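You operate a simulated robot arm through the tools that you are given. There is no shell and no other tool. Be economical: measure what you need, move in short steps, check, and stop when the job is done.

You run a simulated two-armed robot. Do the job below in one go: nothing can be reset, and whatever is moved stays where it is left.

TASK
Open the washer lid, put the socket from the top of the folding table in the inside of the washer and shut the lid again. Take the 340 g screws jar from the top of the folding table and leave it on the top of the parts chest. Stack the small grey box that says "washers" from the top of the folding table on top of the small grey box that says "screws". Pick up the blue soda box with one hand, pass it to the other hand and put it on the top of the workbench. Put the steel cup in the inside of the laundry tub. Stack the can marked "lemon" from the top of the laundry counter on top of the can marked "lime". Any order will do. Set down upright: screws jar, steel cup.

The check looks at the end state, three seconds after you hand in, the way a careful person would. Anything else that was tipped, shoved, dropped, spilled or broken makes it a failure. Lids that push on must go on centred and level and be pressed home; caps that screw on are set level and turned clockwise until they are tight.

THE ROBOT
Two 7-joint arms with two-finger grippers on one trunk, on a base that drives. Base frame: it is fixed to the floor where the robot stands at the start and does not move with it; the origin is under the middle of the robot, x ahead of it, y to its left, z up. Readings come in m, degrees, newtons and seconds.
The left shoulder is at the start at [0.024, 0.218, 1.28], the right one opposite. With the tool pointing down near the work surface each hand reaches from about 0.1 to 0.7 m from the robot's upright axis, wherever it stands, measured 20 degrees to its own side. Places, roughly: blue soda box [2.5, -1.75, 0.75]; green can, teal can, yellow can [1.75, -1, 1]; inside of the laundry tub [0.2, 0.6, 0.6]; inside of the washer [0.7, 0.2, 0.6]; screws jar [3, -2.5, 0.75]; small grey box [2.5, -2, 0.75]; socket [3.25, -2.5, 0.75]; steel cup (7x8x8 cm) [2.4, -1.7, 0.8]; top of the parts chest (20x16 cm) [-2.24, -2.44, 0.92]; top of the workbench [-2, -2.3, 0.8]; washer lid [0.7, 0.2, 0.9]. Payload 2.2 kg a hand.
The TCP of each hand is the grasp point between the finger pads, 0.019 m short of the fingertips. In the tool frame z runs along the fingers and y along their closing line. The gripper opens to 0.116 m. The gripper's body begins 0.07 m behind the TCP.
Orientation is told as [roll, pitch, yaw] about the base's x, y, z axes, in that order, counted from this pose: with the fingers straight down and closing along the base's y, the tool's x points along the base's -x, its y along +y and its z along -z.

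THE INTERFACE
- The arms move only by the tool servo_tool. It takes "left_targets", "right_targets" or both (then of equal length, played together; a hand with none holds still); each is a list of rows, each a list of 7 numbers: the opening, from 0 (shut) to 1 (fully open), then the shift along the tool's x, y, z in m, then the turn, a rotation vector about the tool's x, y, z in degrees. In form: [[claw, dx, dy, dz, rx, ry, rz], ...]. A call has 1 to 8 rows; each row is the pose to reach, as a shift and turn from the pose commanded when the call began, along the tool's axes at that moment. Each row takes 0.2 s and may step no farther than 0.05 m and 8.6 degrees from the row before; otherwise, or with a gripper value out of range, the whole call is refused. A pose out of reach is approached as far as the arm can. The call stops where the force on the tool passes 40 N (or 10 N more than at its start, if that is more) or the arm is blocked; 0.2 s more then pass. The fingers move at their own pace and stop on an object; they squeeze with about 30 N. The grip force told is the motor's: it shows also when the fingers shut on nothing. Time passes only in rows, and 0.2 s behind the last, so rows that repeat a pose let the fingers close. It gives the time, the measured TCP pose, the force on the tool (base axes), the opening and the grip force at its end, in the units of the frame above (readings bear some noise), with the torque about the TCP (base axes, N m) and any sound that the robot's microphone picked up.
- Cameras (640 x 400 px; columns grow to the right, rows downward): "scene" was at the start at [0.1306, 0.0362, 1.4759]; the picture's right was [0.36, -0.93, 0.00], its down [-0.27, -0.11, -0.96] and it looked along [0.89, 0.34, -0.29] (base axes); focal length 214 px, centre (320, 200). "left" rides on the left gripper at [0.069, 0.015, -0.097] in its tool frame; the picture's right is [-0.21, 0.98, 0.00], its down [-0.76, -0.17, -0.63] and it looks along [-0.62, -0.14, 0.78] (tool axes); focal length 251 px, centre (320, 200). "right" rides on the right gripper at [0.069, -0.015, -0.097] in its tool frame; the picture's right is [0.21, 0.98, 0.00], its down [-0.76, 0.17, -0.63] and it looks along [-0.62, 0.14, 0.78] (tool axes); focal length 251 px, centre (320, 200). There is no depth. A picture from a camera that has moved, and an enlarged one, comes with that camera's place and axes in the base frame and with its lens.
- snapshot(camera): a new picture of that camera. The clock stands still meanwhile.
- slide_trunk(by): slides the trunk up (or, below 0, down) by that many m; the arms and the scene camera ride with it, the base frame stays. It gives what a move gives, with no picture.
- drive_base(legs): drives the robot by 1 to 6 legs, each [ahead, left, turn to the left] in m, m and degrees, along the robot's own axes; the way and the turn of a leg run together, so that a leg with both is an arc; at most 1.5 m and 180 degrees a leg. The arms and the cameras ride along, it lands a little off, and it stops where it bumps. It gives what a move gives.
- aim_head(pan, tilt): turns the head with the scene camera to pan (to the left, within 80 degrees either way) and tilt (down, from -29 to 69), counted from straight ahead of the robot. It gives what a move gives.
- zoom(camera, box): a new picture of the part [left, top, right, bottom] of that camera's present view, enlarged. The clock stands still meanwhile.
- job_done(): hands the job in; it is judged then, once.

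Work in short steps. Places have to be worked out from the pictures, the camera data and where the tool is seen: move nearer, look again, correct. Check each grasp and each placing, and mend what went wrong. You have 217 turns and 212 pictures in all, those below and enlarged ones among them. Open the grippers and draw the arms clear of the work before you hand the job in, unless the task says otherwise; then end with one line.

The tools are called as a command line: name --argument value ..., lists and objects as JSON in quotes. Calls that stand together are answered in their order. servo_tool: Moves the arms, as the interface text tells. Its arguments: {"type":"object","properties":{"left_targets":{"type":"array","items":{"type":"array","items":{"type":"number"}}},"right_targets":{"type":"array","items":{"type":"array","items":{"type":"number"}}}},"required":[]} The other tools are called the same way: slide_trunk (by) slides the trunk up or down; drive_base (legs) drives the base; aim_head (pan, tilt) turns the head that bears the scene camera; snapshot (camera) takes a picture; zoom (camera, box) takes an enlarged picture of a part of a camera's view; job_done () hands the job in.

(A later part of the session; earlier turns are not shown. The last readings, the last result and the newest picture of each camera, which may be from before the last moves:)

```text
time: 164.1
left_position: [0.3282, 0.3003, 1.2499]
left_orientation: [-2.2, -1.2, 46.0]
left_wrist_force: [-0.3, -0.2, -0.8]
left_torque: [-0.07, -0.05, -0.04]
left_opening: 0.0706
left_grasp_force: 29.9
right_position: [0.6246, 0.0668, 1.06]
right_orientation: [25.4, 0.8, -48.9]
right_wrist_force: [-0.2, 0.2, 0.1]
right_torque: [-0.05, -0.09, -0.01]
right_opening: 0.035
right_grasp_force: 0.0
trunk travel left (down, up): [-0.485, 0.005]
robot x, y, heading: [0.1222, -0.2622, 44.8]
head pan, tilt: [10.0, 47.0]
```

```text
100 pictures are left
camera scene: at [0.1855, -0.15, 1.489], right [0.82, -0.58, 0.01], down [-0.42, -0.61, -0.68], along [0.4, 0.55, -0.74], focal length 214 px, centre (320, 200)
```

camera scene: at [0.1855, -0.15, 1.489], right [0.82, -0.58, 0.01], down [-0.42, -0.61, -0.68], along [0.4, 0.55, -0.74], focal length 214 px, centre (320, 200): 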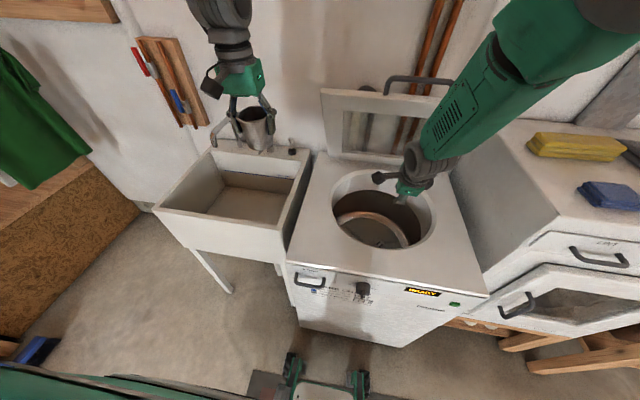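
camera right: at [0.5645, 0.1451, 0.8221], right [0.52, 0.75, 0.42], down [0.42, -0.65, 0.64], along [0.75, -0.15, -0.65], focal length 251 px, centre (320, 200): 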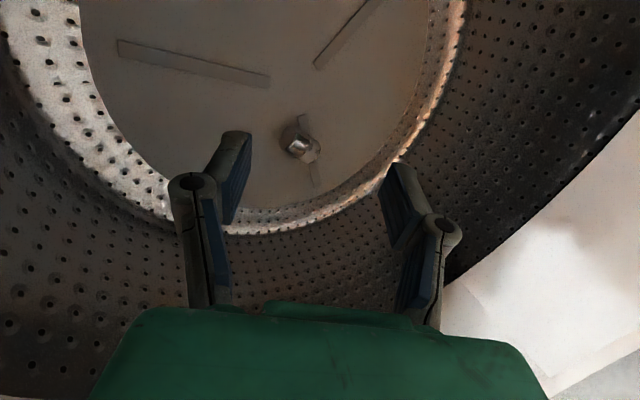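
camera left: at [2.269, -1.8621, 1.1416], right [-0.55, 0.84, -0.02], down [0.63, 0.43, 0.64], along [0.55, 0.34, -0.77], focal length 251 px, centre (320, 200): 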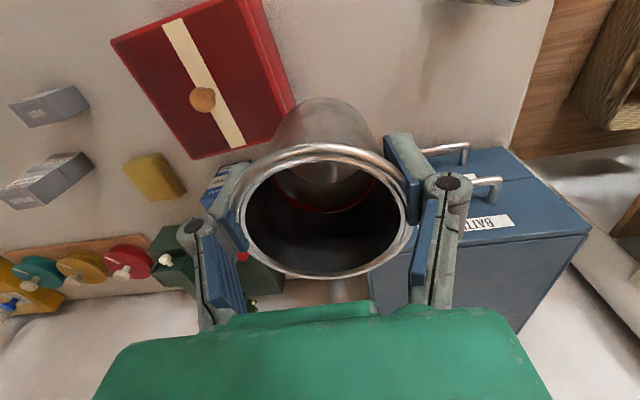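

The right hand is clear. I shift the base 0.15 m left and 3 cm forward, which suits both the tub (left hand) and the lid (right hand).

drive_base --legs '[[0.03, 0.15, 0]]'

aim_head --pan 25 --tilt 47

aim_head --pan 20 --tilt 47

snapshot --camera "scene"

snapshot --camera "left"

```text
time: 165.5
left_position: [0.3101, 0.3617, 1.2665]
left_orientation: [1.4, -1.3, 45.4]
left_wrist_force: [3.2, -1.6, -0.1]
left_torque: [0.14, 0.25, -0.01]
left_opening: 0.0702
left_grasp_force: 29.9
right_position: [0.5932, 0.1386, 1.051]
right_orientation: [25.3, 3.7, -48.6]
right_wrist_force: [2.8, -2.9, 0.5]
right_torque: [0.16, 0.22, 0.06]
right_opening: 0.0347
right_grasp_force: 0.0
trunk travel left (down, up): [-0.485, 0.005]
robot x, y, heading: [0.049, -0.1438, 44.8]
head pan, tilt: [10.0, 47.0]
```

```text
time: 166.2
left_position: [0.2855, 0.3854, 1.2597]
left_orientation: [-0.2, -1.5, 45.3]
left_wrist_force: [1.0, 0.6, -0.6]
left_torque: [-0.02, 0.06, 0.03]
left_opening: 0.0704
left_grasp_force: 29.4
right_position: [0.5722, 0.1602, 1.0596]
right_orientation: [25.5, 1.9, -48.5]
right_wrist_force: [0.5, 0.2, -0.3]
right_torque: [0.0, -0.02, 0.03]
right_opening: 0.0346
right_grasp_force: 0.1
trunk travel left (down, up): [-0.485, 0.005]
robot x, y, heading: [0.0582, -0.1492, 44.6]
head pan, tilt: [25.0, 47.0]
```

```text
time: 166.9
left_position: [0.2377, 0.432, 1.2511]
left_orientation: [-2.9, -1.4, 45.7]
left_wrist_force: [-0.9, 0.3, -1.0]
left_torque: [-0.04, -0.03, -0.03]
left_opening: 0.0704
left_grasp_force: 30.5
right_position: [0.534, 0.1988, 1.0615]
right_orientation: [25.7, -0.6, -48.5]
right_wrist_force: [-2.2, -0.1, -0.2]
right_torque: [-0.1, -0.16, -0.06]
right_opening: 0.0347
right_grasp_force: 0.0
trunk travel left (down, up): [-0.485, 0.005]
robot x, y, heading: [0.0443, -0.139, 44.6]
head pan, tilt: [20.0, 47.0]
```

```text
99 pictures are left
camera scene: at [0.0773, 0.0002, 1.4875], right [0.91, -0.42, 0.03], down [-0.3, -0.68, -0.67], along [0.3, 0.6, -0.74], focal length 214 px, centre (320, 200)
```

scene: 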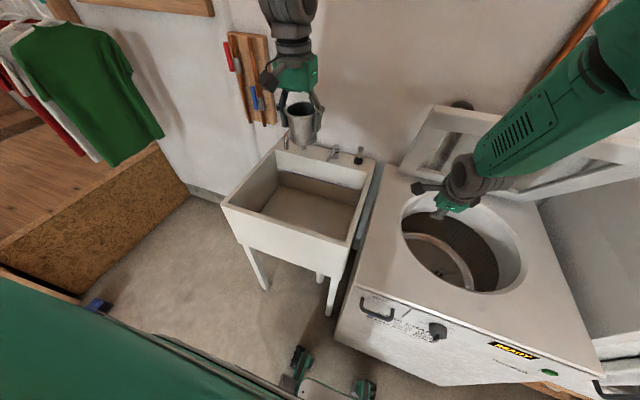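

```text
98 pictures are left
camera left: at [0.174, 0.3948, 1.3438], right [-0.55, 0.84, -0.04], down [0.61, 0.44, 0.66], along [0.57, 0.33, -0.75], focal length 251 px, centre (320, 200)
```

left: 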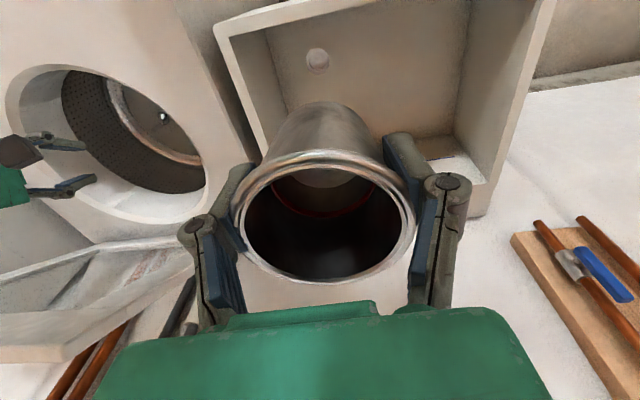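

The cup is over the tub. I first draw the right hand back and up (sway permitting), so that I can lower the trunk to reach the tub's floor.

servo_tool --right_targets '[[0.3, 0, 0, -0.04, 0, 0, 0], [0.3, 0, 0, -0.08, 0, 0, 0], [0.3, 0, 0, -0.12, 0, 0, 0], [0.3, -0.01, 0, -0.16, 0, 0, 0], [0.3, -0.02, 0, -0.2, 0, 0, 0], [0.3, -0.03, 0.0, -0.24, 0, 0, 0]]'

aim_head --pan 10 --tilt 52

aim_head --pan 15 --tilt 52

aim_head --pan 20 --tilt 52

snapshot --camera "scene"

```text
time: 168.5
left_position: [0.2941, 0.3708, 1.263]
left_orientation: [0.1, -1.8, 44.9]
left_wrist_force: [-0.2, 0.4, -0.9]
left_torque: [0.03, 0.03, -0.01]
left_opening: 0.0701
left_grasp_force: 29.7
right_position: [0.5285, 0.044, 1.271]
right_orientation: [25.3, 2.6, -48.9]
right_wrist_force: [-0.3, 0.2, -1.0]
right_torque: [-0.02, 0.0, 0.0]
right_opening: 0.0347
right_grasp_force: 0.1
trunk travel left (down, up): [-0.485, 0.005]
robot x, y, heading: [0.0575, -0.1523, 44.5]
head pan, tilt: [20.0, 47.0]
stopped in row 6 (right hand): the arm was blocked; the commanded pose is now the measured one
```

```text
time: 169.2
left_position: [0.3141, 0.3513, 1.2655]
left_orientation: [1.0, -1.7, 44.9]
left_wrist_force: [1.1, -0.8, -0.7]
left_torque: [0.11, 0.16, 0.01]
left_opening: 0.0702
left_grasp_force: 29.9
right_position: [0.5468, 0.0253, 1.2678]
right_orientation: [25.2, 3.6, -49.1]
right_wrist_force: [0.5, -1.4, 0.3]
right_torque: [0.04, 0.05, 0.05]
right_opening: 0.0345
right_grasp_force: 0.0
trunk travel left (down, up): [-0.485, 0.005]
robot x, y, heading: [0.0628, -0.1548, 44.6]
head pan, tilt: [10.0, 52.0]
```

```text
time: 169.9
left_position: [0.2648, 0.4011, 1.2567]
left_orientation: [-1.7, -1.6, 45.2]
left_wrist_force: [0.4, 0.5, -1.1]
left_torque: [-0.03, -0.03, 0.04]
left_opening: 0.07
left_grasp_force: 29.8
right_position: [0.4987, 0.0746, 1.2754]
right_orientation: [25.2, 0.6, -48.8]
right_wrist_force: [-1.1, 0.3, -0.3]
right_torque: [-0.02, -0.08, -0.01]
right_opening: 0.0347
right_grasp_force: 0.1
trunk travel left (down, up): [-0.485, 0.005]
robot x, y, heading: [0.0481, -0.1497, 44.7]
head pan, tilt: [15.0, 52.0]
```

```text
time: 170.6
left_position: [0.2584, 0.4048, 1.2554]
left_orientation: [-2.0, -1.6, 45.6]
left_wrist_force: [0.3, 0.8, -1.3]
left_torque: [-0.06, -0.08, 0.02]
left_opening: 0.0704
left_grasp_force: 30.0
right_position: [0.4935, 0.0801, 1.2779]
right_orientation: [25.6, 0.5, -48.6]
right_wrist_force: [-0.1, 0.6, -0.7]
right_torque: [-0.07, -0.1, -0.03]
right_opening: 0.0348
right_grasp_force: 0.1
trunk travel left (down, up): [-0.485, 0.005]
robot x, y, heading: [0.0497, -0.1459, 44.8]
head pan, tilt: [20.0, 52.0]
```

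```text
97 pictures are left
camera scene: at [0.1086, -0.0405, 1.4825], right [0.9, -0.43, 0.01], down [-0.33, -0.72, -0.61], along [0.26, 0.55, -0.79], focal length 214 px, centre (320, 200)
```

scene: 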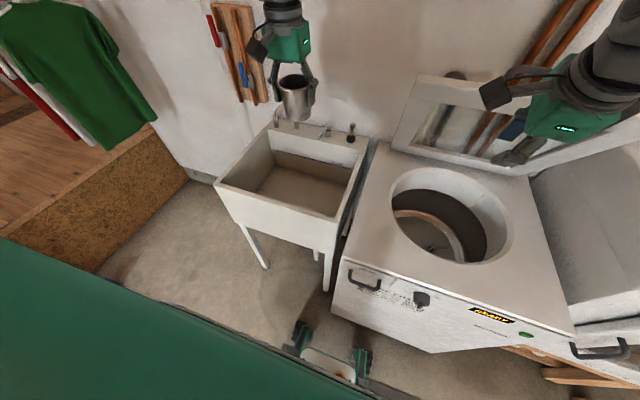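

Settled enough. I lower the trunk by 0.3 m, which brings the cup just above the tub's rim.

slide_trunk --by -0.3

snapshot --camera "left"

snapshot --camera "scene"

```text
time: 173.6
left_position: [0.2765, 0.3878, 0.9588]
left_orientation: [-0.9, -1.6, 44.9]
left_wrist_force: [-0.7, -0.6, -0.2]
left_torque: [-0.01, -0.02, 0.02]
left_opening: 0.07
left_grasp_force: 29.6
right_position: [0.5099, 0.0613, 0.9731]
right_orientation: [25.3, 1.3, -48.9]
right_wrist_force: [-0.6, 0.2, -0.3]
right_torque: [-0.02, -0.01, -0.02]
right_opening: 0.0349
right_grasp_force: 0.1
trunk travel left (down, up): [-0.185, 0.305]
robot x, y, heading: [0.0529, -0.1505, 44.9]
head pan, tilt: [20.0, 52.0]
```

```text
96 pictures are left
camera left: at [0.2144, 0.3492, 1.053], right [-0.54, 0.84, -0.01], down [0.63, 0.41, 0.66], along [0.56, 0.35, -0.75], focal length 251 px, centre (320, 200)
```

left: 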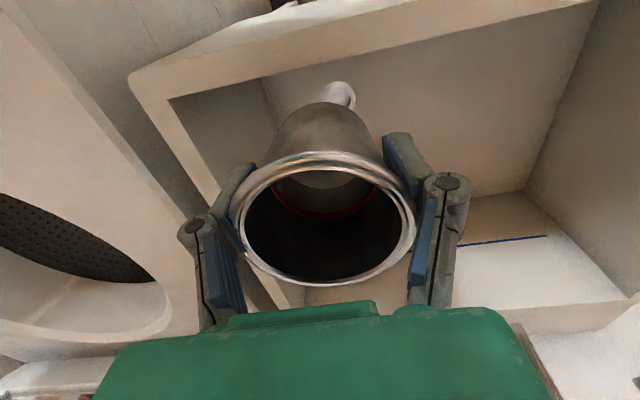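

```text
95 pictures are left
camera scene: at [0.098, -0.0294, 1.1808], right [0.91, -0.42, 0.02], down [-0.33, -0.73, -0.6], along [0.27, 0.54, -0.8], focal length 214 px, centre (320, 200)
```

scene: 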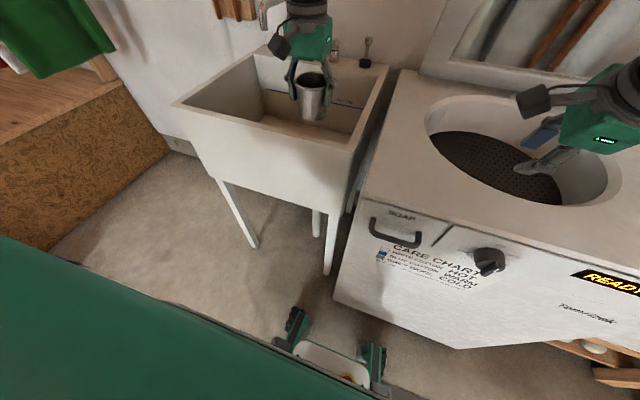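

Tub floor is at z≈0.62 (drain near f=0.54, r=-0.09). I lower the cup into the tub, moving left and forward away from the drain.

servo_tool --left_targets '[[0.3, -0.01, 0.012, 0.03, 0, 0, 0], [0.3, -0.02, 0.025, 0.06, 0, 0, 0], [0.3, -0.03, 0.037, 0.09, 0, 0, 0], [0.3, -0.04, 0.05, 0.12, 0, 0, 0], [0.3, -0.05, 0.062, 0.15, 0, 0, 0], [0.3, -0.06, 0.075, 0.18, 0, 0, 0], [0.3, -0.07, 0.087, 0.21, 0, 0, 0], [0.3, -0.08, 0.1, 0.24, 0, 0, 0]]'

aim_head --pan 25 --tilt 48

snapshot --camera "left"

snapshot --camera "scene"

```text
time: 175.6
left_position: [0.2994, 0.4861, 0.7363]
left_orientation: [1.3, -2.2, 44.4]
left_wrist_force: [1.0, -0.7, -0.1]
left_torque: [0.03, 0.1, 0.0]
left_opening: 0.07
left_grasp_force: 30.3
right_position: [0.5417, 0.0221, 0.9704]
right_orientation: [25.2, 3.9, -49.4]
right_wrist_force: [0.7, -0.7, 0.0]
right_torque: [0.11, 0.01, -0.01]
right_opening: 0.0349
right_grasp_force: 0.1
trunk travel left (down, up): [-0.185, 0.305]
robot x, y, heading: [0.065, -0.1548, 44.7]
head pan, tilt: [20.0, 52.0]
stopped in row 8 (left hand): the arm was blocked; the commanded pose is now the measured one
```

```text
time: 176.2
left_position: [0.3038, 0.4832, 0.7354]
left_orientation: [1.3, -2.2, 44.4]
left_wrist_force: [1.6, -2.1, -0.8]
left_torque: [0.07, 0.15, 0.0]
left_opening: 0.0701
left_grasp_force: 29.8
right_position: [0.5457, 0.0195, 0.9681]
right_orientation: [25.1, 4.1, -49.4]
right_wrist_force: [0.8, -0.6, -0.5]
right_torque: [0.09, 0.04, 0.07]
right_opening: 0.0348
right_grasp_force: 0.1
trunk travel left (down, up): [-0.185, 0.305]
robot x, y, heading: [0.0665, -0.1614, 44.5]
head pan, tilt: [25.0, 48.0]
```

```text
94 pictures are left
camera left: at [0.2424, 0.4418, 0.8302], right [-0.53, 0.85, 0.03], down [0.65, 0.38, 0.66], along [0.54, 0.37, -0.75], focal length 251 px, centre (320, 200)
```

left: 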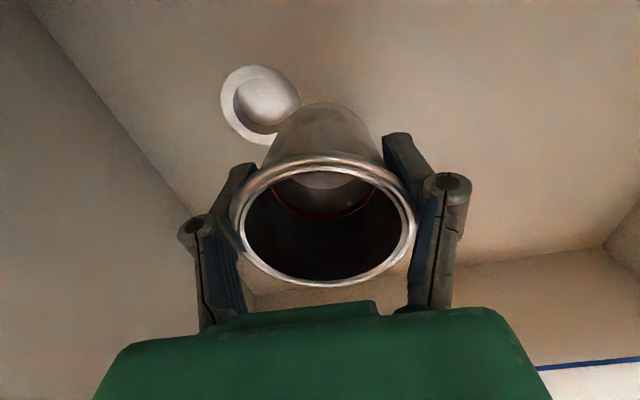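

```text
93 pictures are left
camera scene: at [0.1362, -0.0664, 1.1884], right [0.94, -0.35, -0.01], down [-0.27, -0.69, -0.67], along [0.22, 0.63, -0.74], focal length 214 px, centre (320, 200)
```

scene: 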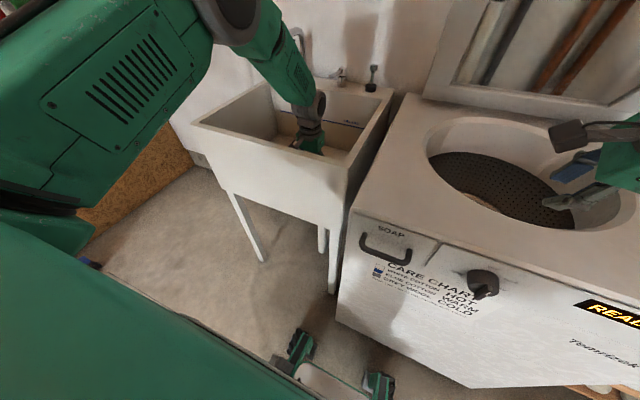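

Lowering the last few centimetres and shifting 3 cm left of the drain.

servo_tool --left_targets '[[0.3, 0, 0.015, 0.015, 0, 0, 0], [0.3, 0, 0.03, 0.03, 0, 0, 0], [0.3, 0, 0.03, 0.042, 0, 0, 0], [0.3, 0, 0.03, 0.05, 0, 0, 0]]'

snapshot --camera "left"

```text
time: 177.2
left_position: [0.2774, 0.5103, 0.6859]
left_orientation: [0.7, -2.3, 44.6]
left_wrist_force: [4.7, -2.9, 15.6]
left_torque: [-0.19, 0.2, 0.08]
left_opening: 0.0698
left_grasp_force: 29.7
right_position: [0.5385, 0.0256, 0.9706]
right_orientation: [25.3, 3.6, -49.3]
right_wrist_force: [0.0, -1.0, 0.2]
right_torque: [0.03, 0.04, 0.03]
right_opening: 0.0348
right_grasp_force: 0.0
trunk travel left (down, up): [-0.185, 0.305]
robot x, y, heading: [0.065, -0.1585, 44.5]
head pan, tilt: [25.0, 48.0]
```

```text
92 pictures are left
camera left: at [0.2164, 0.4699, 0.7796], right [-0.53, 0.85, 0.02], down [0.64, 0.39, 0.66], along [0.55, 0.37, -0.75], focal length 251 px, centre (320, 200)
```

left: 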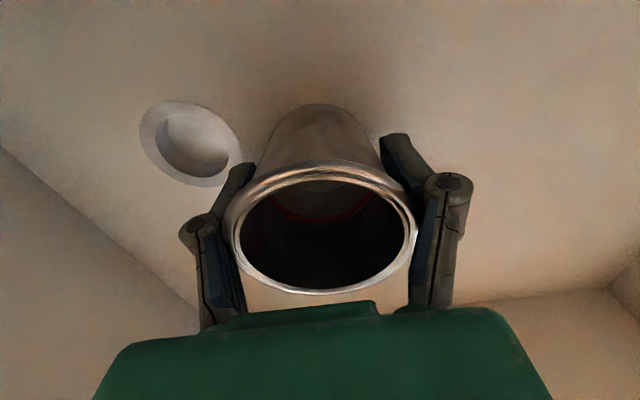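

The cup touches the floor (16 N). I open fully and rise straight up.

servo_tool --left_targets '[[0.8, 0, 0, -0.002, 0, 0, 0], [1.0, 0, 0, -0.004, 0, 0, 0], [1.0, 0, 0, -0.03, 0, 0, 0], [1.0, 0, 0, -0.07, 0, 0, 0], [1.0, 0, 0, -0.11, 0, 0, 0], [1.0, 0, 0, -0.15, 0, 0, 0], [1.0, 0, 0, -0.19, 0, 0, 0], [1.0, 0, 0, -0.23, 0, 0, 0]]'

snapshot --camera "left"

```text
time: 179.0
left_position: [0.2511, 0.5237, 0.9081]
left_orientation: [-0.4, -2.0, 45.0]
left_wrist_force: [-1.1, 0.5, -0.7]
left_torque: [-0.03, -0.09, -0.03]
left_opening: 0.116
left_grasp_force: 0.1
right_position: [0.5185, 0.0469, 0.974]
right_orientation: [25.6, 2.2, -49.0]
right_wrist_force: [-0.2, 1.1, 1.1]
right_torque: [-0.05, -0.03, -0.04]
right_opening: 0.035
right_grasp_force: 0.1
trunk travel left (down, up): [-0.185, 0.305]
robot x, y, heading: [0.0612, -0.1554, 44.8]
head pan, tilt: [25.0, 48.0]
```

```text
91 pictures are left
camera left: at [0.1889, 0.4838, 1.002], right [-0.54, 0.84, 0.0], down [0.63, 0.4, 0.66], along [0.56, 0.36, -0.75], focal length 251 px, centre (320, 200)
```

left: 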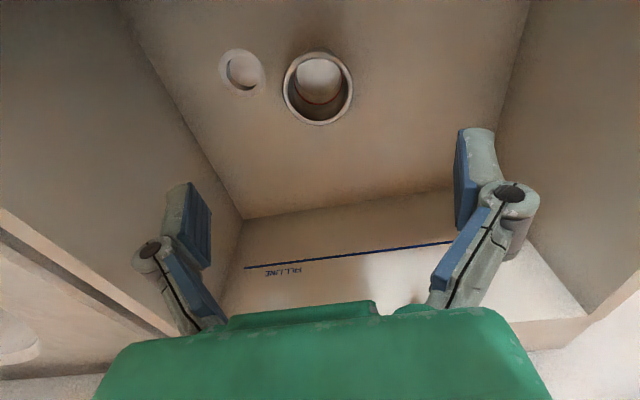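

The cup stands upright in the tub. I raise the trunk again and look at the lid.

slide_trunk --by 0.3

aim_head --pan -20 --tilt 25

snapshot --camera "scene"

snapshot --camera "right"

```text
time: 182.0
left_position: [0.2604, 0.5173, 1.2087]
left_orientation: [0.0, -2.0, 44.8]
left_wrist_force: [0.2, 0.8, -0.1]
left_torque: [0.01, 0.03, 0.03]
left_opening: 0.1161
left_grasp_force: 0.0
right_position: [0.5276, 0.0394, 1.2719]
right_orientation: [25.4, 2.7, -49.0]
right_wrist_force: [0.0, -1.4, 0.1]
right_torque: [0.02, 0.04, -0.02]
right_opening: 0.035
right_grasp_force: 0.0
trunk travel left (down, up): [-0.485, 0.005]
robot x, y, heading: [0.0615, -0.1546, 44.7]
head pan, tilt: [25.0, 48.0]
```

```text
time: 183.1
left_position: [0.2751, 0.5017, 1.2149]
left_orientation: [0.9, -2.1, 44.6]
left_wrist_force: [-0.3, -1.0, 1.0]
left_torque: [0.02, 0.09, -0.03]
left_opening: 0.1161
left_grasp_force: 0.0
right_position: [0.542, 0.0256, 1.2717]
right_orientation: [25.2, 3.5, -49.2]
right_wrist_force: [0.3, 0.1, -0.4]
right_torque: [0.01, 0.04, 0.02]
right_opening: 0.0347
right_grasp_force: 0.0
trunk travel left (down, up): [-0.485, 0.005]
robot x, y, heading: [0.0631, -0.1619, 45.0]
head pan, tilt: [-20.0, 25.0]
```

```text
90 pictures are left
camera scene: at [0.19, -0.0978, 1.5224], right [0.42, -0.91, -0.01], down [-0.39, -0.17, -0.9], along [0.82, 0.38, -0.43], focal length 214 px, centre (320, 200)
```

scene: 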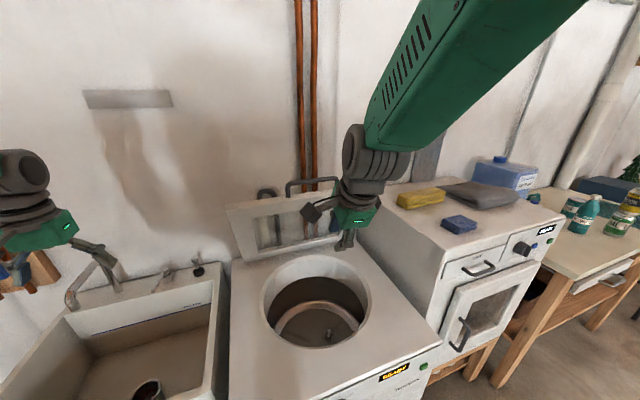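

```text
89 pictures are left
camera right: at [0.4584, 0.0365, 1.3553], right [0.55, 0.72, 0.43], down [0.43, -0.68, 0.59], along [0.72, -0.14, -0.68], focal length 251 px, centre (320, 200)
```

right: 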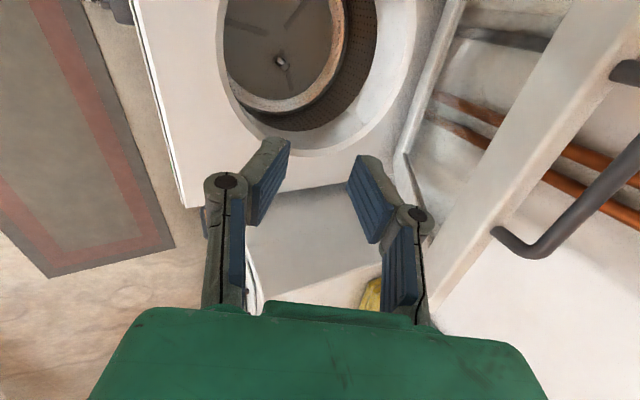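

The bar centre is at about f=0.604, r=0.383, z=1.315 (lid at about 65 degrees). I bring the right hand, keeping its forward tilt, to about 8 cm short of the bar along the finger direction.

servo_tool --right_targets '[[0.5, 0, 0.02, -0.025, 0, 0, 0], [0.5, 0, 0.045, -0.05, 0, 0, 0], [0.5, 0, 0.08, -0.06, 0, 0, 0], [0.5, 0, 0.12, -0.06, 0, 0, 0], [0.5, 0, 0.16, -0.05, 0, 0, 0], [0.5, 0, 0.2, -0.04, 0, 0, 0]]'

aim_head --pan -15 --tilt 25

snapshot --camera "right"

snapshot --camera "scene"

```text
time: 184.5
left_position: [0.2503, 0.5303, 1.2048]
left_orientation: [-0.5, -1.9, 45.0]
left_wrist_force: [-0.3, 0.2, -1.0]
left_torque: [-0.03, -0.05, 0.04]
left_opening: 0.1159
left_grasp_force: 0.0
right_position: [0.6441, 0.1573, 1.3952]
right_orientation: [25.2, 1.9, -48.8]
right_wrist_force: [0.1, 1.1, 0.4]
right_torque: [-0.05, -0.02, 0.0]
right_opening: 0.0581
right_grasp_force: 0.1
trunk travel left (down, up): [-0.485, 0.005]
robot x, y, heading: [0.0578, -0.156, 44.9]
head pan, tilt: [-20.0, 25.0]
```

```text
time: 185.2
left_position: [0.2712, 0.5085, 1.2119]
left_orientation: [0.6, -2.0, 44.7]
left_wrist_force: [0.3, -0.1, -0.6]
left_torque: [0.01, 0.04, -0.01]
left_opening: 0.1159
left_grasp_force: 0.1
right_position: [0.6683, 0.1327, 1.3913]
right_orientation: [25.1, 3.2, -49.2]
right_wrist_force: [0.4, -1.7, -0.2]
right_torque: [0.03, 0.02, 0.03]
right_opening: 0.0582
right_grasp_force: 0.0
trunk travel left (down, up): [-0.485, 0.005]
robot x, y, heading: [0.0624, -0.159, 44.7]
head pan, tilt: [-15.0, 25.0]
```

```text
88 pictures are left
camera right: at [0.5825, 0.1447, 1.4761], right [0.54, 0.72, 0.43], down [0.43, -0.68, 0.6], along [0.72, -0.14, -0.68], focal length 251 px, centre (320, 200)
```

right: 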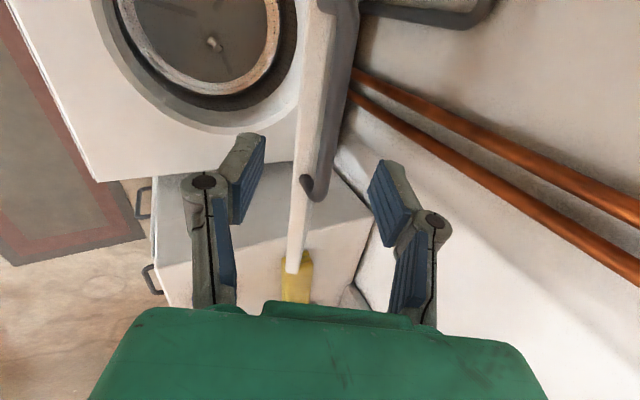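

```text
87 pictures are left
camera scene: at [0.1903, -0.0912, 1.522], right [0.49, -0.87, -0.01], down [-0.38, -0.21, -0.9], along [0.78, 0.45, -0.43], focal length 214 px, centre (320, 200)
```

scene: 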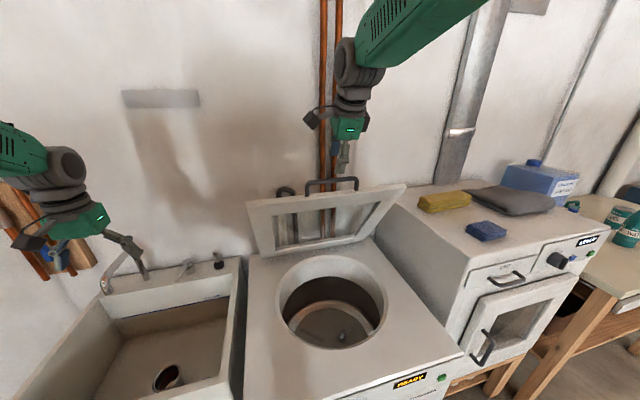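

The bar lies between the fingers about 8 cm ahead. I advance and close on it.

servo_tool --right_targets '[[0.5, 0, 0.002, 0.03, 0, 0, 0], [0.5, 0, 0.005, 0.06, 0, 0, 0], [0.5, 0, 0.005, 0.08, 0, 0, 0], [0.1, 0, 0.005, 0.08, 0, 0, 0], [0, 0, 0.005, 0.08, 0, 0, 0]]'

snapshot --camera "right"

```text
time: 186.4
left_position: [0.264, 0.5182, 1.2069]
left_orientation: [0.2, -1.7, 44.8]
left_wrist_force: [0.1, 0.1, 0.0]
left_torque: [-0.04, -0.05, -0.02]
left_opening: 0.1162
left_grasp_force: 0.1
right_position: [0.6908, 0.1705, 1.3174]
right_orientation: [24.9, 2.5, -49.3]
right_wrist_force: [25.9, -13.5, -16.6]
right_torque: [-0.46, -0.42, 0.71]
right_opening: 0.0118
right_grasp_force: 38.4
trunk travel left (down, up): [-0.485, 0.005]
robot x, y, heading: [0.0642, -0.1562, 44.5]
head pan, tilt: [-15.0, 25.0]
```

```text
86 pictures are left
camera right: at [0.6048, 0.1845, 1.4024], right [0.54, 0.73, 0.42], down [0.42, -0.67, 0.61], along [0.72, -0.15, -0.67], focal length 251 px, centre (320, 200)
```

right: 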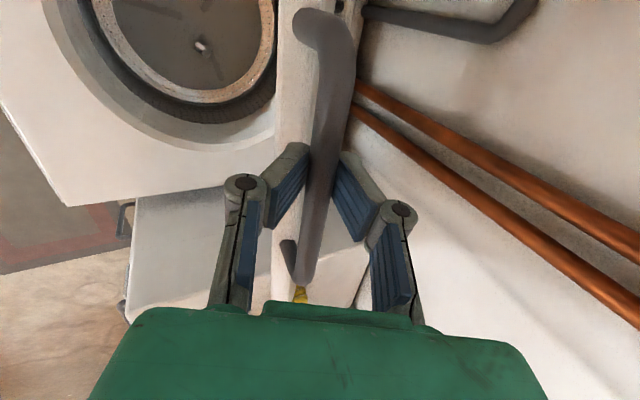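

Gripped on the bar (0.012). I now bring the lid down along its arc.

servo_tool --right_targets '[[0, 0, -0.0469, 0.0024, -1.5, 0, 0], [0, 0, -0.0917, 0.0095, -3, 0, 0], [0, 0, -0.1352, 0.0211, -4.5, 0, 0], [0, 0, -0.1775, 0.0375, -6, 0, 0], [0, 0, -0.2178, 0.0579, -7.5, 0, 0], [0, 0, -0.2557, 0.0826, -9, 0, 0], [0, 0, -0.2909, 0.1109, -10.5, 0, 0], [0, 0, -0.3229, 0.1429, -12, 0, 0]]'

snapshot --camera "scene"

snapshot --camera "right"

```text
time: 186.8
left_position: [0.2633, 0.5166, 1.2104]
left_orientation: [0.2, -2.0, 44.8]
left_wrist_force: [0.4, 0.5, -1.1]
left_torque: [0.0, -0.01, -0.01]
left_opening: 0.1161
left_grasp_force: 0.0
right_position: [0.6592, 0.1435, 1.2963]
right_orientation: [26.0, 2.3, -49.2]
right_wrist_force: [31.2, 7.1, -40.0]
right_torque: [-0.24, -0.25, 0.8]
right_opening: 0.0136
right_grasp_force: 40.6
trunk travel left (down, up): [-0.485, 0.005]
robot x, y, heading: [0.0594, -0.1571, 44.7]
head pan, tilt: [-15.0, 25.0]
stopped in row 2 (right hand): the force on the tool passed its limit at 48 N (the readings are from after the stop); the commanded pose is now the measured one
```

```text
85 pictures are left
camera scene: at [0.1962, -0.0732, 1.5201], right [0.5, -0.87, 0.0], down [-0.38, -0.22, -0.9], along [0.78, 0.45, -0.44], focal length 214 px, centre (320, 200)
```

scene: 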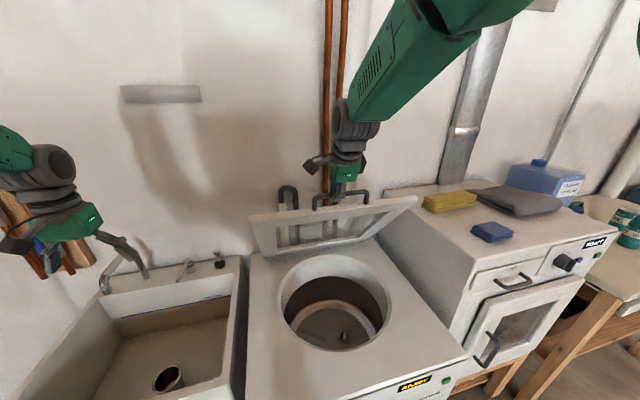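

```text
84 pictures are left
camera right: at [0.5731, 0.1575, 1.3793], right [0.54, 0.72, 0.44], down [0.41, -0.68, 0.61], along [0.74, -0.15, -0.66], focal length 251 px, centre (320, 200)
```

right: 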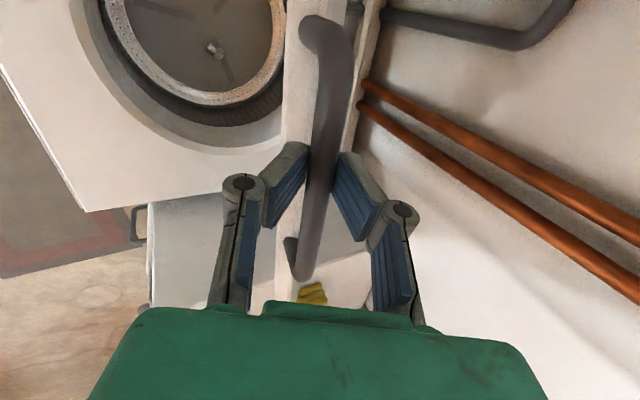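

The lid follows; the force shows that the arc should be slightly tighter. I continue on a radius of 0.424.

servo_tool --right_targets '[[0, 0, -0.0437, 0.0151, -1.5, 0, 0], [0, 0, -0.0868, 0.0258, -3, 0, 0], [0, 0, -0.1285, 0.041, -4.5, 0, 0], [0, 0, -0.1683, 0.0605, -6, 0, 0], [0, 0, -0.2059, 0.084, -7.5, 0, 0], [0, 0, -0.241, 0.1113, -9, 0, 0], [0, 0, -0.2728, 0.1421, -10.5, 0, 0], [0, 0, -0.3013, 0.1763, -12, 0, 0]]'

snapshot --camera "scene"

```text
time: 188.6
left_position: [0.2569, 0.5124, 1.2135]
left_orientation: [0.1, -2.4, 44.8]
left_wrist_force: [-0.4, -0.1, -0.1]
left_torque: [-0.01, 0.03, 0.0]
left_opening: 0.1161
left_grasp_force: 0.0
right_position: [0.4982, 0.0276, 1.012]
right_orientation: [38.7, 2.5, -49.1]
right_wrist_force: [-0.7, -0.9, 0.1]
right_torque: [0.03, -0.01, -0.02]
right_opening: 0.0
right_grasp_force: 28.1
trunk travel left (down, up): [-0.485, 0.005]
robot x, y, heading: [0.0574, -0.1566, 44.5]
head pan, tilt: [-15.0, 25.0]
```

```text
83 pictures are left
camera scene: at [0.1822, -0.083, 1.5223], right [0.5, -0.87, 0.0], down [-0.37, -0.21, -0.9], along [0.78, 0.45, -0.43], focal length 214 px, centre (320, 200)
```

scene: 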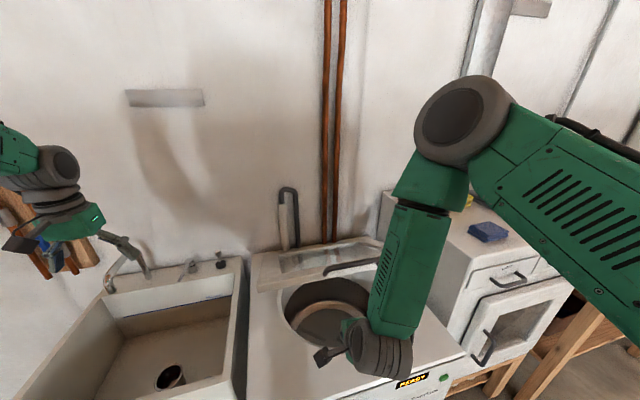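

The fingers slipped off at the lid's lower angle; the lid now rests at about 28 degrees. I take the hand back and up, then will press the lid's front edge down from above.

servo_tool --right_targets '[[0, 0, -0.02, -0.016, 0, 0, 0], [0, 0, -0.043, -0.034, 0, 0, 0], [0, 0, -0.02, -0.066, 0, 0, 0], [0, 0, 0.008, -0.1, 0, 0, 0], [0, 0, 0.035, -0.135, 0, 0, 0], [0, 0, 0.065, -0.17, 0, 0, 0], [0, 0, 0.095, -0.205, 0, 0, 0]]'

snapshot --camera "right"

snapshot --camera "scene"

```text
time: 190.2
left_position: [0.2585, 0.5033, 1.2183]
left_orientation: [0.4, -2.7, 44.7]
left_wrist_force: [0.0, -0.4, 0.6]
left_torque: [0.06, 0.03, 0.02]
left_opening: 0.1159
left_grasp_force: 0.1
right_position: [0.4716, -0.0083, 1.2381]
right_orientation: [38.8, 2.8, -49.1]
right_wrist_force: [0.5, 0.1, 0.5]
right_torque: [0.04, 0.0, 0.01]
right_opening: 0.0
right_grasp_force: 28.4
right hand out of reach, approached as far as the arm can: row 4, 5, 6, 7
trunk travel left (down, up): [-0.485, 0.005]
robot x, y, heading: [0.0648, -0.1553, 44.9]
head pan, tilt: [-15.0, 25.0]
```

```text
82 pictures are left
camera right: at [0.3721, -0.0074, 1.3078], right [0.46, 0.64, 0.62], down [0.31, -0.77, 0.56], along [0.83, -0.06, -0.55], focal length 251 px, centre (320, 200)
```

right: 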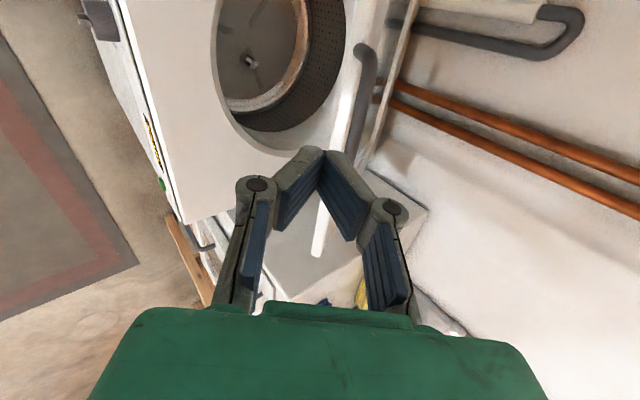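

```text
81 pictures are left
camera scene: at [0.1768, -0.0881, 1.5232], right [0.5, -0.87, 0.0], down [-0.37, -0.21, -0.91], along [0.79, 0.45, -0.42], focal length 214 px, centre (320, 200)
```

scene: 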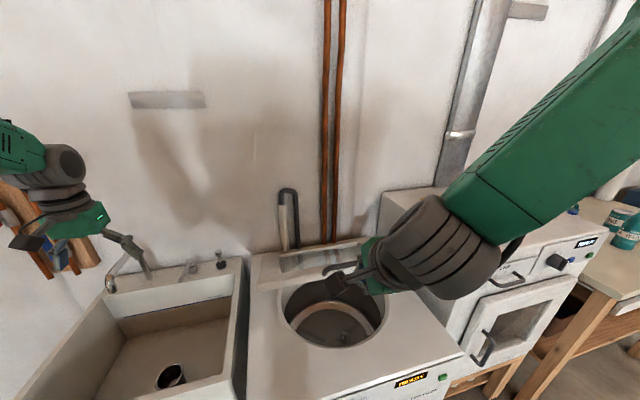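

The lid is at about 31 degrees. I bring the closed fingers steeper and forward over the lid's front frame.

servo_tool --right_targets '[[0, 0, 0.035, 0.005, 6, 0, 0], [0, 0, 0.065, 0.03, 12, 0, 0], [0, 0, 0.085, 0.07, 18, 0, 0], [0, 0, 0.0975, 0.11, 24, 0, 0]]'

snapshot --camera "right"

snapshot --camera "scene"

```text
time: 191.2
left_position: [0.2654, 0.5077, 1.2151]
left_orientation: [0.5, -2.4, 44.7]
left_wrist_force: [-0.6, 0.4, 0.5]
left_torque: [-0.03, 0.01, -0.03]
left_opening: 0.1157
left_grasp_force: 0.0
right_position: [0.5852, 0.0861, 1.2096]
right_orientation: [14.5, 2.9, -49.2]
right_wrist_force: [-0.7, 0.0, -0.1]
right_torque: [-0.01, 0.03, 0.02]
right_opening: 0.0004
right_grasp_force: 28.5
trunk travel left (down, up): [-0.485, 0.005]
robot x, y, heading: [0.0647, -0.1581, 44.7]
head pan, tilt: [-15.0, 25.0]
```

```text
80 pictures are left
camera right: at [0.5125, 0.1094, 1.3021], right [0.58, 0.77, 0.26], down [0.52, -0.6, 0.61], along [0.63, -0.23, -0.75], focal length 251 px, centre (320, 200)
```

right: 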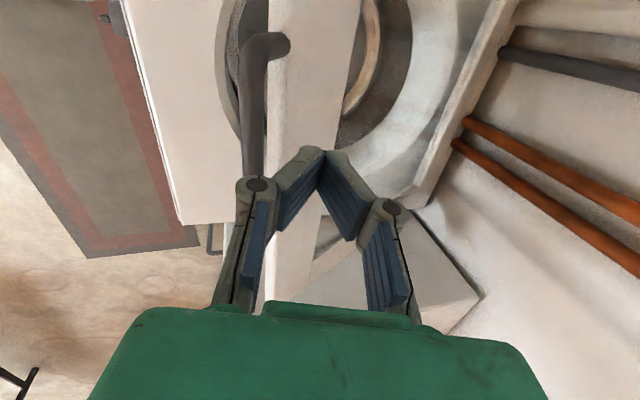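

```text
79 pictures are left
camera scene: at [0.189, -0.0856, 1.5219], right [0.5, -0.87, -0.01], down [-0.38, -0.21, -0.9], along [0.78, 0.45, -0.43], focal length 214 px, centre (320, 200)
```

scene: 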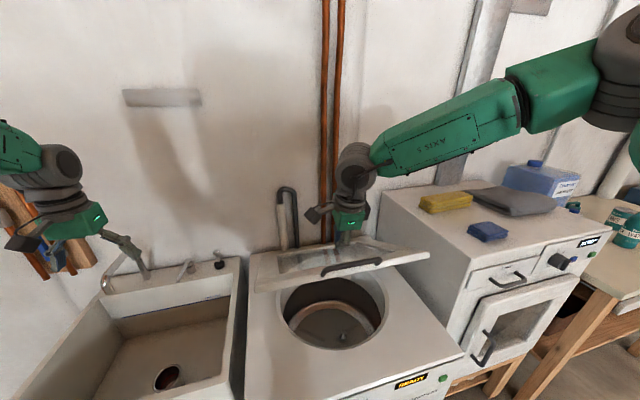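

The fingers are over the frame just behind the bar. I press the lid down along its arc.

servo_tool --right_targets '[[0, 0, -0.022, 0.005, 0, 0, 0], [0, 0, -0.039, 0.031, 0, 0, 0], [0, 0, -0.0527, 0.064, 0, 0, 0], [0, 0, -0.068, 0.096, 0, 0, 0], [0, 0, -0.0847, 0.128, 0, 0, 0], [0, 0, -0.099, 0.16, 0, 0, 0], [0, 0, -0.113, 0.193, 0, 0, 0], [0, 0, -0.124, 0.221, 0, 0, 0]]'

snapshot --camera "scene"

snapshot --camera "right"

```text
time: 193.0
left_position: [0.2582, 0.5089, 1.2162]
left_orientation: [0.2, -2.4, 44.7]
left_wrist_force: [0.5, 0.1, 1.3]
left_torque: [0.03, 0.06, 0.0]
left_opening: 0.1162
left_grasp_force: 0.1
right_position: [0.5261, 0.0586, 0.9642]
right_orientation: [14.9, 2.6, -49.1]
right_wrist_force: [0.2, -0.1, 0.4]
right_torque: [0.0, 0.02, -0.02]
right_opening: 0.0
right_grasp_force: 27.8
trunk travel left (down, up): [-0.485, 0.005]
robot x, y, heading: [0.0672, -0.1562, 44.5]
head pan, tilt: [-15.0, 25.0]
```

```text
78 pictures are left
camera scene: at [0.1793, -0.0814, 1.5225], right [0.5, -0.87, 0.0], down [-0.37, -0.21, -0.9], along [0.78, 0.45, -0.43], focal length 214 px, centre (320, 200)
```

scene: 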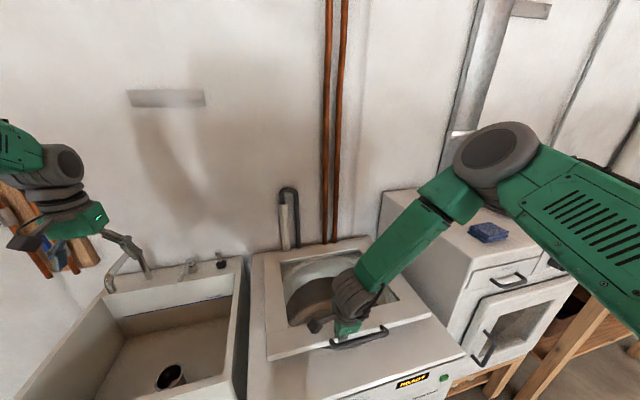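

```text
77 pictures are left
camera right: at [0.4525, 0.081, 1.057], right [0.58, 0.77, 0.26], down [0.51, -0.59, 0.62], along [0.63, -0.23, -0.74], focal length 251 px, centre (320, 200)
```

right: 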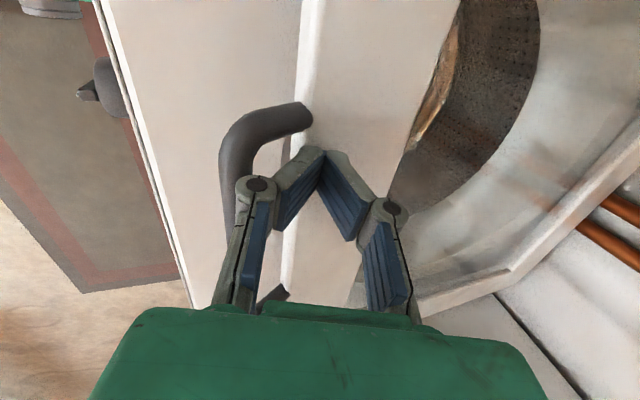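

The lid looks nearly shut. I press a little further until I feel it seat.

servo_tool --right_targets '[[0, 0, -0.003, 0.012, 0, 0, 0], [0, 0, -0.006, 0.024, 0, 0, 0], [0, 0, -0.009, 0.036, 0, 0, 0], [0, 0, -0.012, 0.046, 0, 0, 0]]'

zoom --camera "scene" --box '[230, 220, 470, 400]'

```text
time: 194.0
left_position: [0.2566, 0.509, 1.2154]
left_orientation: [0.2, -2.5, 44.7]
left_wrist_force: [0.5, 0.6, -0.2]
left_torque: [0.01, 0.02, 0.01]
left_opening: 0.116
left_grasp_force: 0.0
right_position: [0.5211, 0.0615, 0.9182]
right_orientation: [14.8, 2.6, -49.0]
right_wrist_force: [-0.4, 0.5, 3.2]
right_torque: [-0.02, 0.03, 0.0]
right_opening: 0.0
right_grasp_force: 28.7
trunk travel left (down, up): [-0.485, 0.005]
robot x, y, heading: [0.0624, -0.1581, 44.6]
head pan, tilt: [-15.0, 25.0]
```

```text
2.22 times, centred on (350, 310) of scene
camera zoom: at [0.1789, -0.0811, 1.5226], right [0.5, -0.87, 0.0], down [-0.37, -0.21, -0.9], along [0.78, 0.45, -0.43], focal length 477 px, centre (253, -44)
```

zoom: 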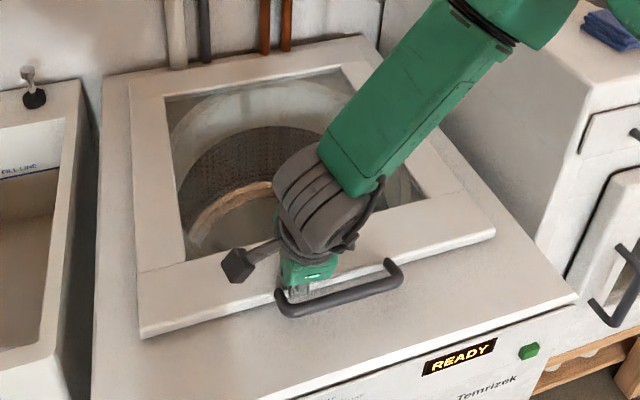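

The lid lies flat. One last press to confirm that it is on its stop.

servo_tool --right_targets '[[0, 0, -0.002, 0.008, 0, 0, 0], [0, 0, -0.004, 0.016, 0, 0, 0]]'

servo_tool --right_targets '[[0, 0, 0.01, -0.04, 0, 0, 0], [0, 0, 0.02, -0.085, 0, 0, 0], [0, 0, 0.03, -0.13, 0, 0, 0], [0, 0, 0.03, -0.175, 0, 0, 0], [0, 0, 0.03, -0.22, 0, 0, 0], [0, 0, 0.0, -0.25, 0, 0, 0]]'

snapshot --camera "scene"

```text
time: 194.4
left_position: [0.2485, 0.5124, 1.2159]
left_orientation: [-0.1, -2.8, 44.8]
left_wrist_force: [0.0, 0.7, -0.2]
left_torque: [-0.03, -0.01, -0.04]
left_opening: 0.1162
left_grasp_force: 0.1
right_position: [0.5181, 0.063, 0.9188]
right_orientation: [15.4, 2.2, -49.3]
right_wrist_force: [-3.7, -10.8, 19.1]
right_torque: [-0.4, 0.0, -0.1]
right_opening: 0.0001
right_grasp_force: 28.4
trunk travel left (down, up): [-0.485, 0.005]
robot x, y, heading: [0.0647, -0.156, 44.9]
head pan, tilt: [-15.0, 25.0]
stopped in row 2 (right hand): the force on the tool passed its limit at 48 N (the readings are from after the stop); the commanded pose is now the measured one
```

```text
time: 195.8
left_position: [0.2505, 0.5098, 1.2163]
left_orientation: [0.0, -2.8, 44.8]
left_wrist_force: [0.4, -1.4, 0.5]
left_torque: [0.0, -0.01, 0.02]
left_opening: 0.1159
left_grasp_force: 0.0
right_position: [0.4761, 0.0103, 1.1583]
right_orientation: [15.4, 2.2, -49.2]
right_wrist_force: [-0.6, 0.0, -0.5]
right_torque: [0.02, 0.0, 0.0]
right_opening: 0.0001
right_grasp_force: 28.5
trunk travel left (down, up): [-0.485, 0.005]
robot x, y, heading: [0.0636, -0.1563, 44.7]
head pan, tilt: [-15.0, 25.0]
```

```text
75 pictures are left
camera scene: at [0.174, -0.0798, 1.5229], right [0.5, -0.87, 0.0], down [-0.37, -0.21, -0.91], along [0.79, 0.45, -0.42], focal length 214 px, centre (320, 200)
```

scene: 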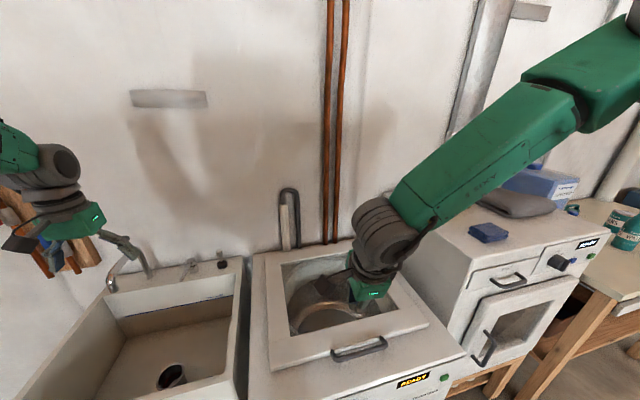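

The lid is shut. I lift and straighten both hands, back off and return to the folding table for the soda box and jar.

servo_tool --right_targets '[[0, 0, 0, -0.03, 4, 0, 0], [0, 0, 0, -0.06, 8, 0, 0], [0, 0, 0, -0.09, 12, 0, 0], [0, 0, 0, -0.12, 15, 0, 0]]' --left_targets '[[0.5, 0.03, 0, -0.015, 0, 0, 0], [0.5, 0.06, 0, -0.03, 0, 0, 0], [0.5, 0.09, 0, -0.045, 0, 1, 0], [0.5, 0.12, 0, -0.06, 0, 2, 0]]'

drive_base --legs '[[-0.2, 0, 0.2], [0, -0.95, 0], [0, -0.95, 0], [0, -0.85, 0]]'

slide_trunk --by -0.2

aim_head --pan -5 --tilt 42

snapshot --camera "scene"

snapshot --camera "right"

```text
time: 196.8
left_position: [0.1636, 0.4231, 1.272]
left_orientation: [0.0, -0.9, 44.7]
left_wrist_force: [-0.3, -0.9, -0.4]
left_torque: [0.03, -0.02, 0.05]
left_opening: 0.0582
left_grasp_force: 0.0
right_position: [0.4546, -0.0156, 1.2744]
right_orientation: [0.4, 2.3, -49.3]
right_wrist_force: [0.5, 0.7, -0.1]
right_torque: [0.02, 0.0, 0.01]
right_opening: 0.0001
right_grasp_force: 28.3
trunk travel left (down, up): [-0.485, 0.005]
robot x, y, heading: [0.0643, -0.1554, 44.9]
head pan, tilt: [-15.0, 25.0]
```

```text
time: 211.7
left_position: [1.9294, -1.6406, 1.2563]
left_orientation: [-1.7, -0.3, 45.1]
left_wrist_force: [1.0, 0.8, -0.4]
left_torque: [-0.04, -0.01, 0.02]
left_opening: 0.058
left_grasp_force: 0.0
right_position: [2.2175, -2.0774, 1.2709]
right_orientation: [0.2, 0.5, -48.9]
right_wrist_force: [0.0, 0.6, 0.3]
right_torque: [0.01, -0.04, 0.01]
right_opening: 0.0
right_grasp_force: 28.5
trunk travel left (down, up): [-0.485, 0.005]
robot x, y, heading: [1.8419, -2.2488, 45.0]
head pan, tilt: [-15.0, 25.0]
```

```text
time: 213.8
left_position: [2.0012, -1.7321, 1.092]
left_orientation: [3.6, -1.1, 44.8]
left_wrist_force: [2.2, -1.5, 1.3]
left_torque: [0.15, 0.26, -0.02]
left_opening: 0.058
left_grasp_force: 0.1
right_position: [2.2894, -2.1677, 1.0613]
right_orientation: [0.3, 5.8, -49.0]
right_wrist_force: [1.9, -1.7, 0.3]
right_torque: [0.2, 0.13, -0.05]
right_opening: 0.0001
right_grasp_force: 29.1
trunk travel left (down, up): [-0.285, 0.205]
robot x, y, heading: [1.8538, -2.2575, 44.9]
head pan, tilt: [-15.0, 25.0]
```

```text
time: 214.6
left_position: [1.9905, -1.7243, 1.0899]
left_orientation: [2.9, -1.2, 44.7]
left_wrist_force: [0.7, -1.6, 1.0]
left_torque: [0.1, 0.11, -0.01]
left_opening: 0.058
left_grasp_force: 0.0
right_position: [2.277, -2.1593, 1.0633]
right_orientation: [0.6, 4.9, -49.1]
right_wrist_force: [0.8, -1.2, 0.0]
right_torque: [0.07, 0.1, -0.01]
right_opening: 0.0001
right_grasp_force: 28.4
trunk travel left (down, up): [-0.285, 0.205]
robot x, y, heading: [1.852, -2.2545, 44.7]
head pan, tilt: [-5.0, 42.0]
```

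```text
74 pictures are left
camera scene: at [1.9604, -2.1909, 1.2967], right [0.64, -0.77, -0.02], down [-0.52, -0.42, -0.74], along [0.56, 0.48, -0.67], focal length 214 px, centre (320, 200)
```

scene: 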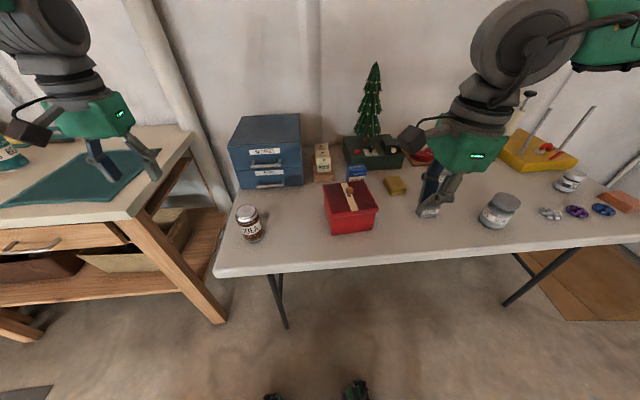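

```text
73 pictures are left
camera right: at [2.2249, -2.1242, 1.1662], right [0.6, 0.8, 0.03], down [0.65, -0.51, 0.57], along [0.47, -0.32, -0.82], focal length 251 px, centre (320, 200)
```

right: 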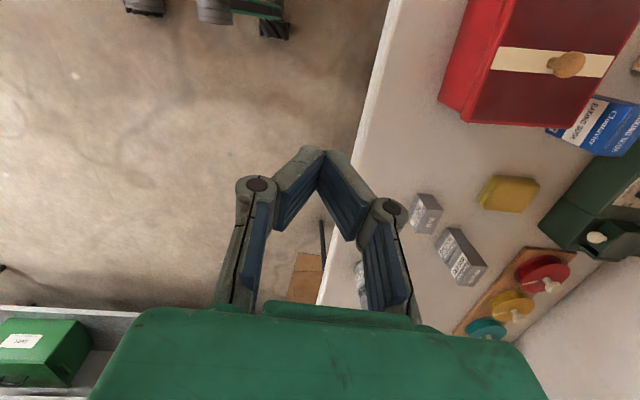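

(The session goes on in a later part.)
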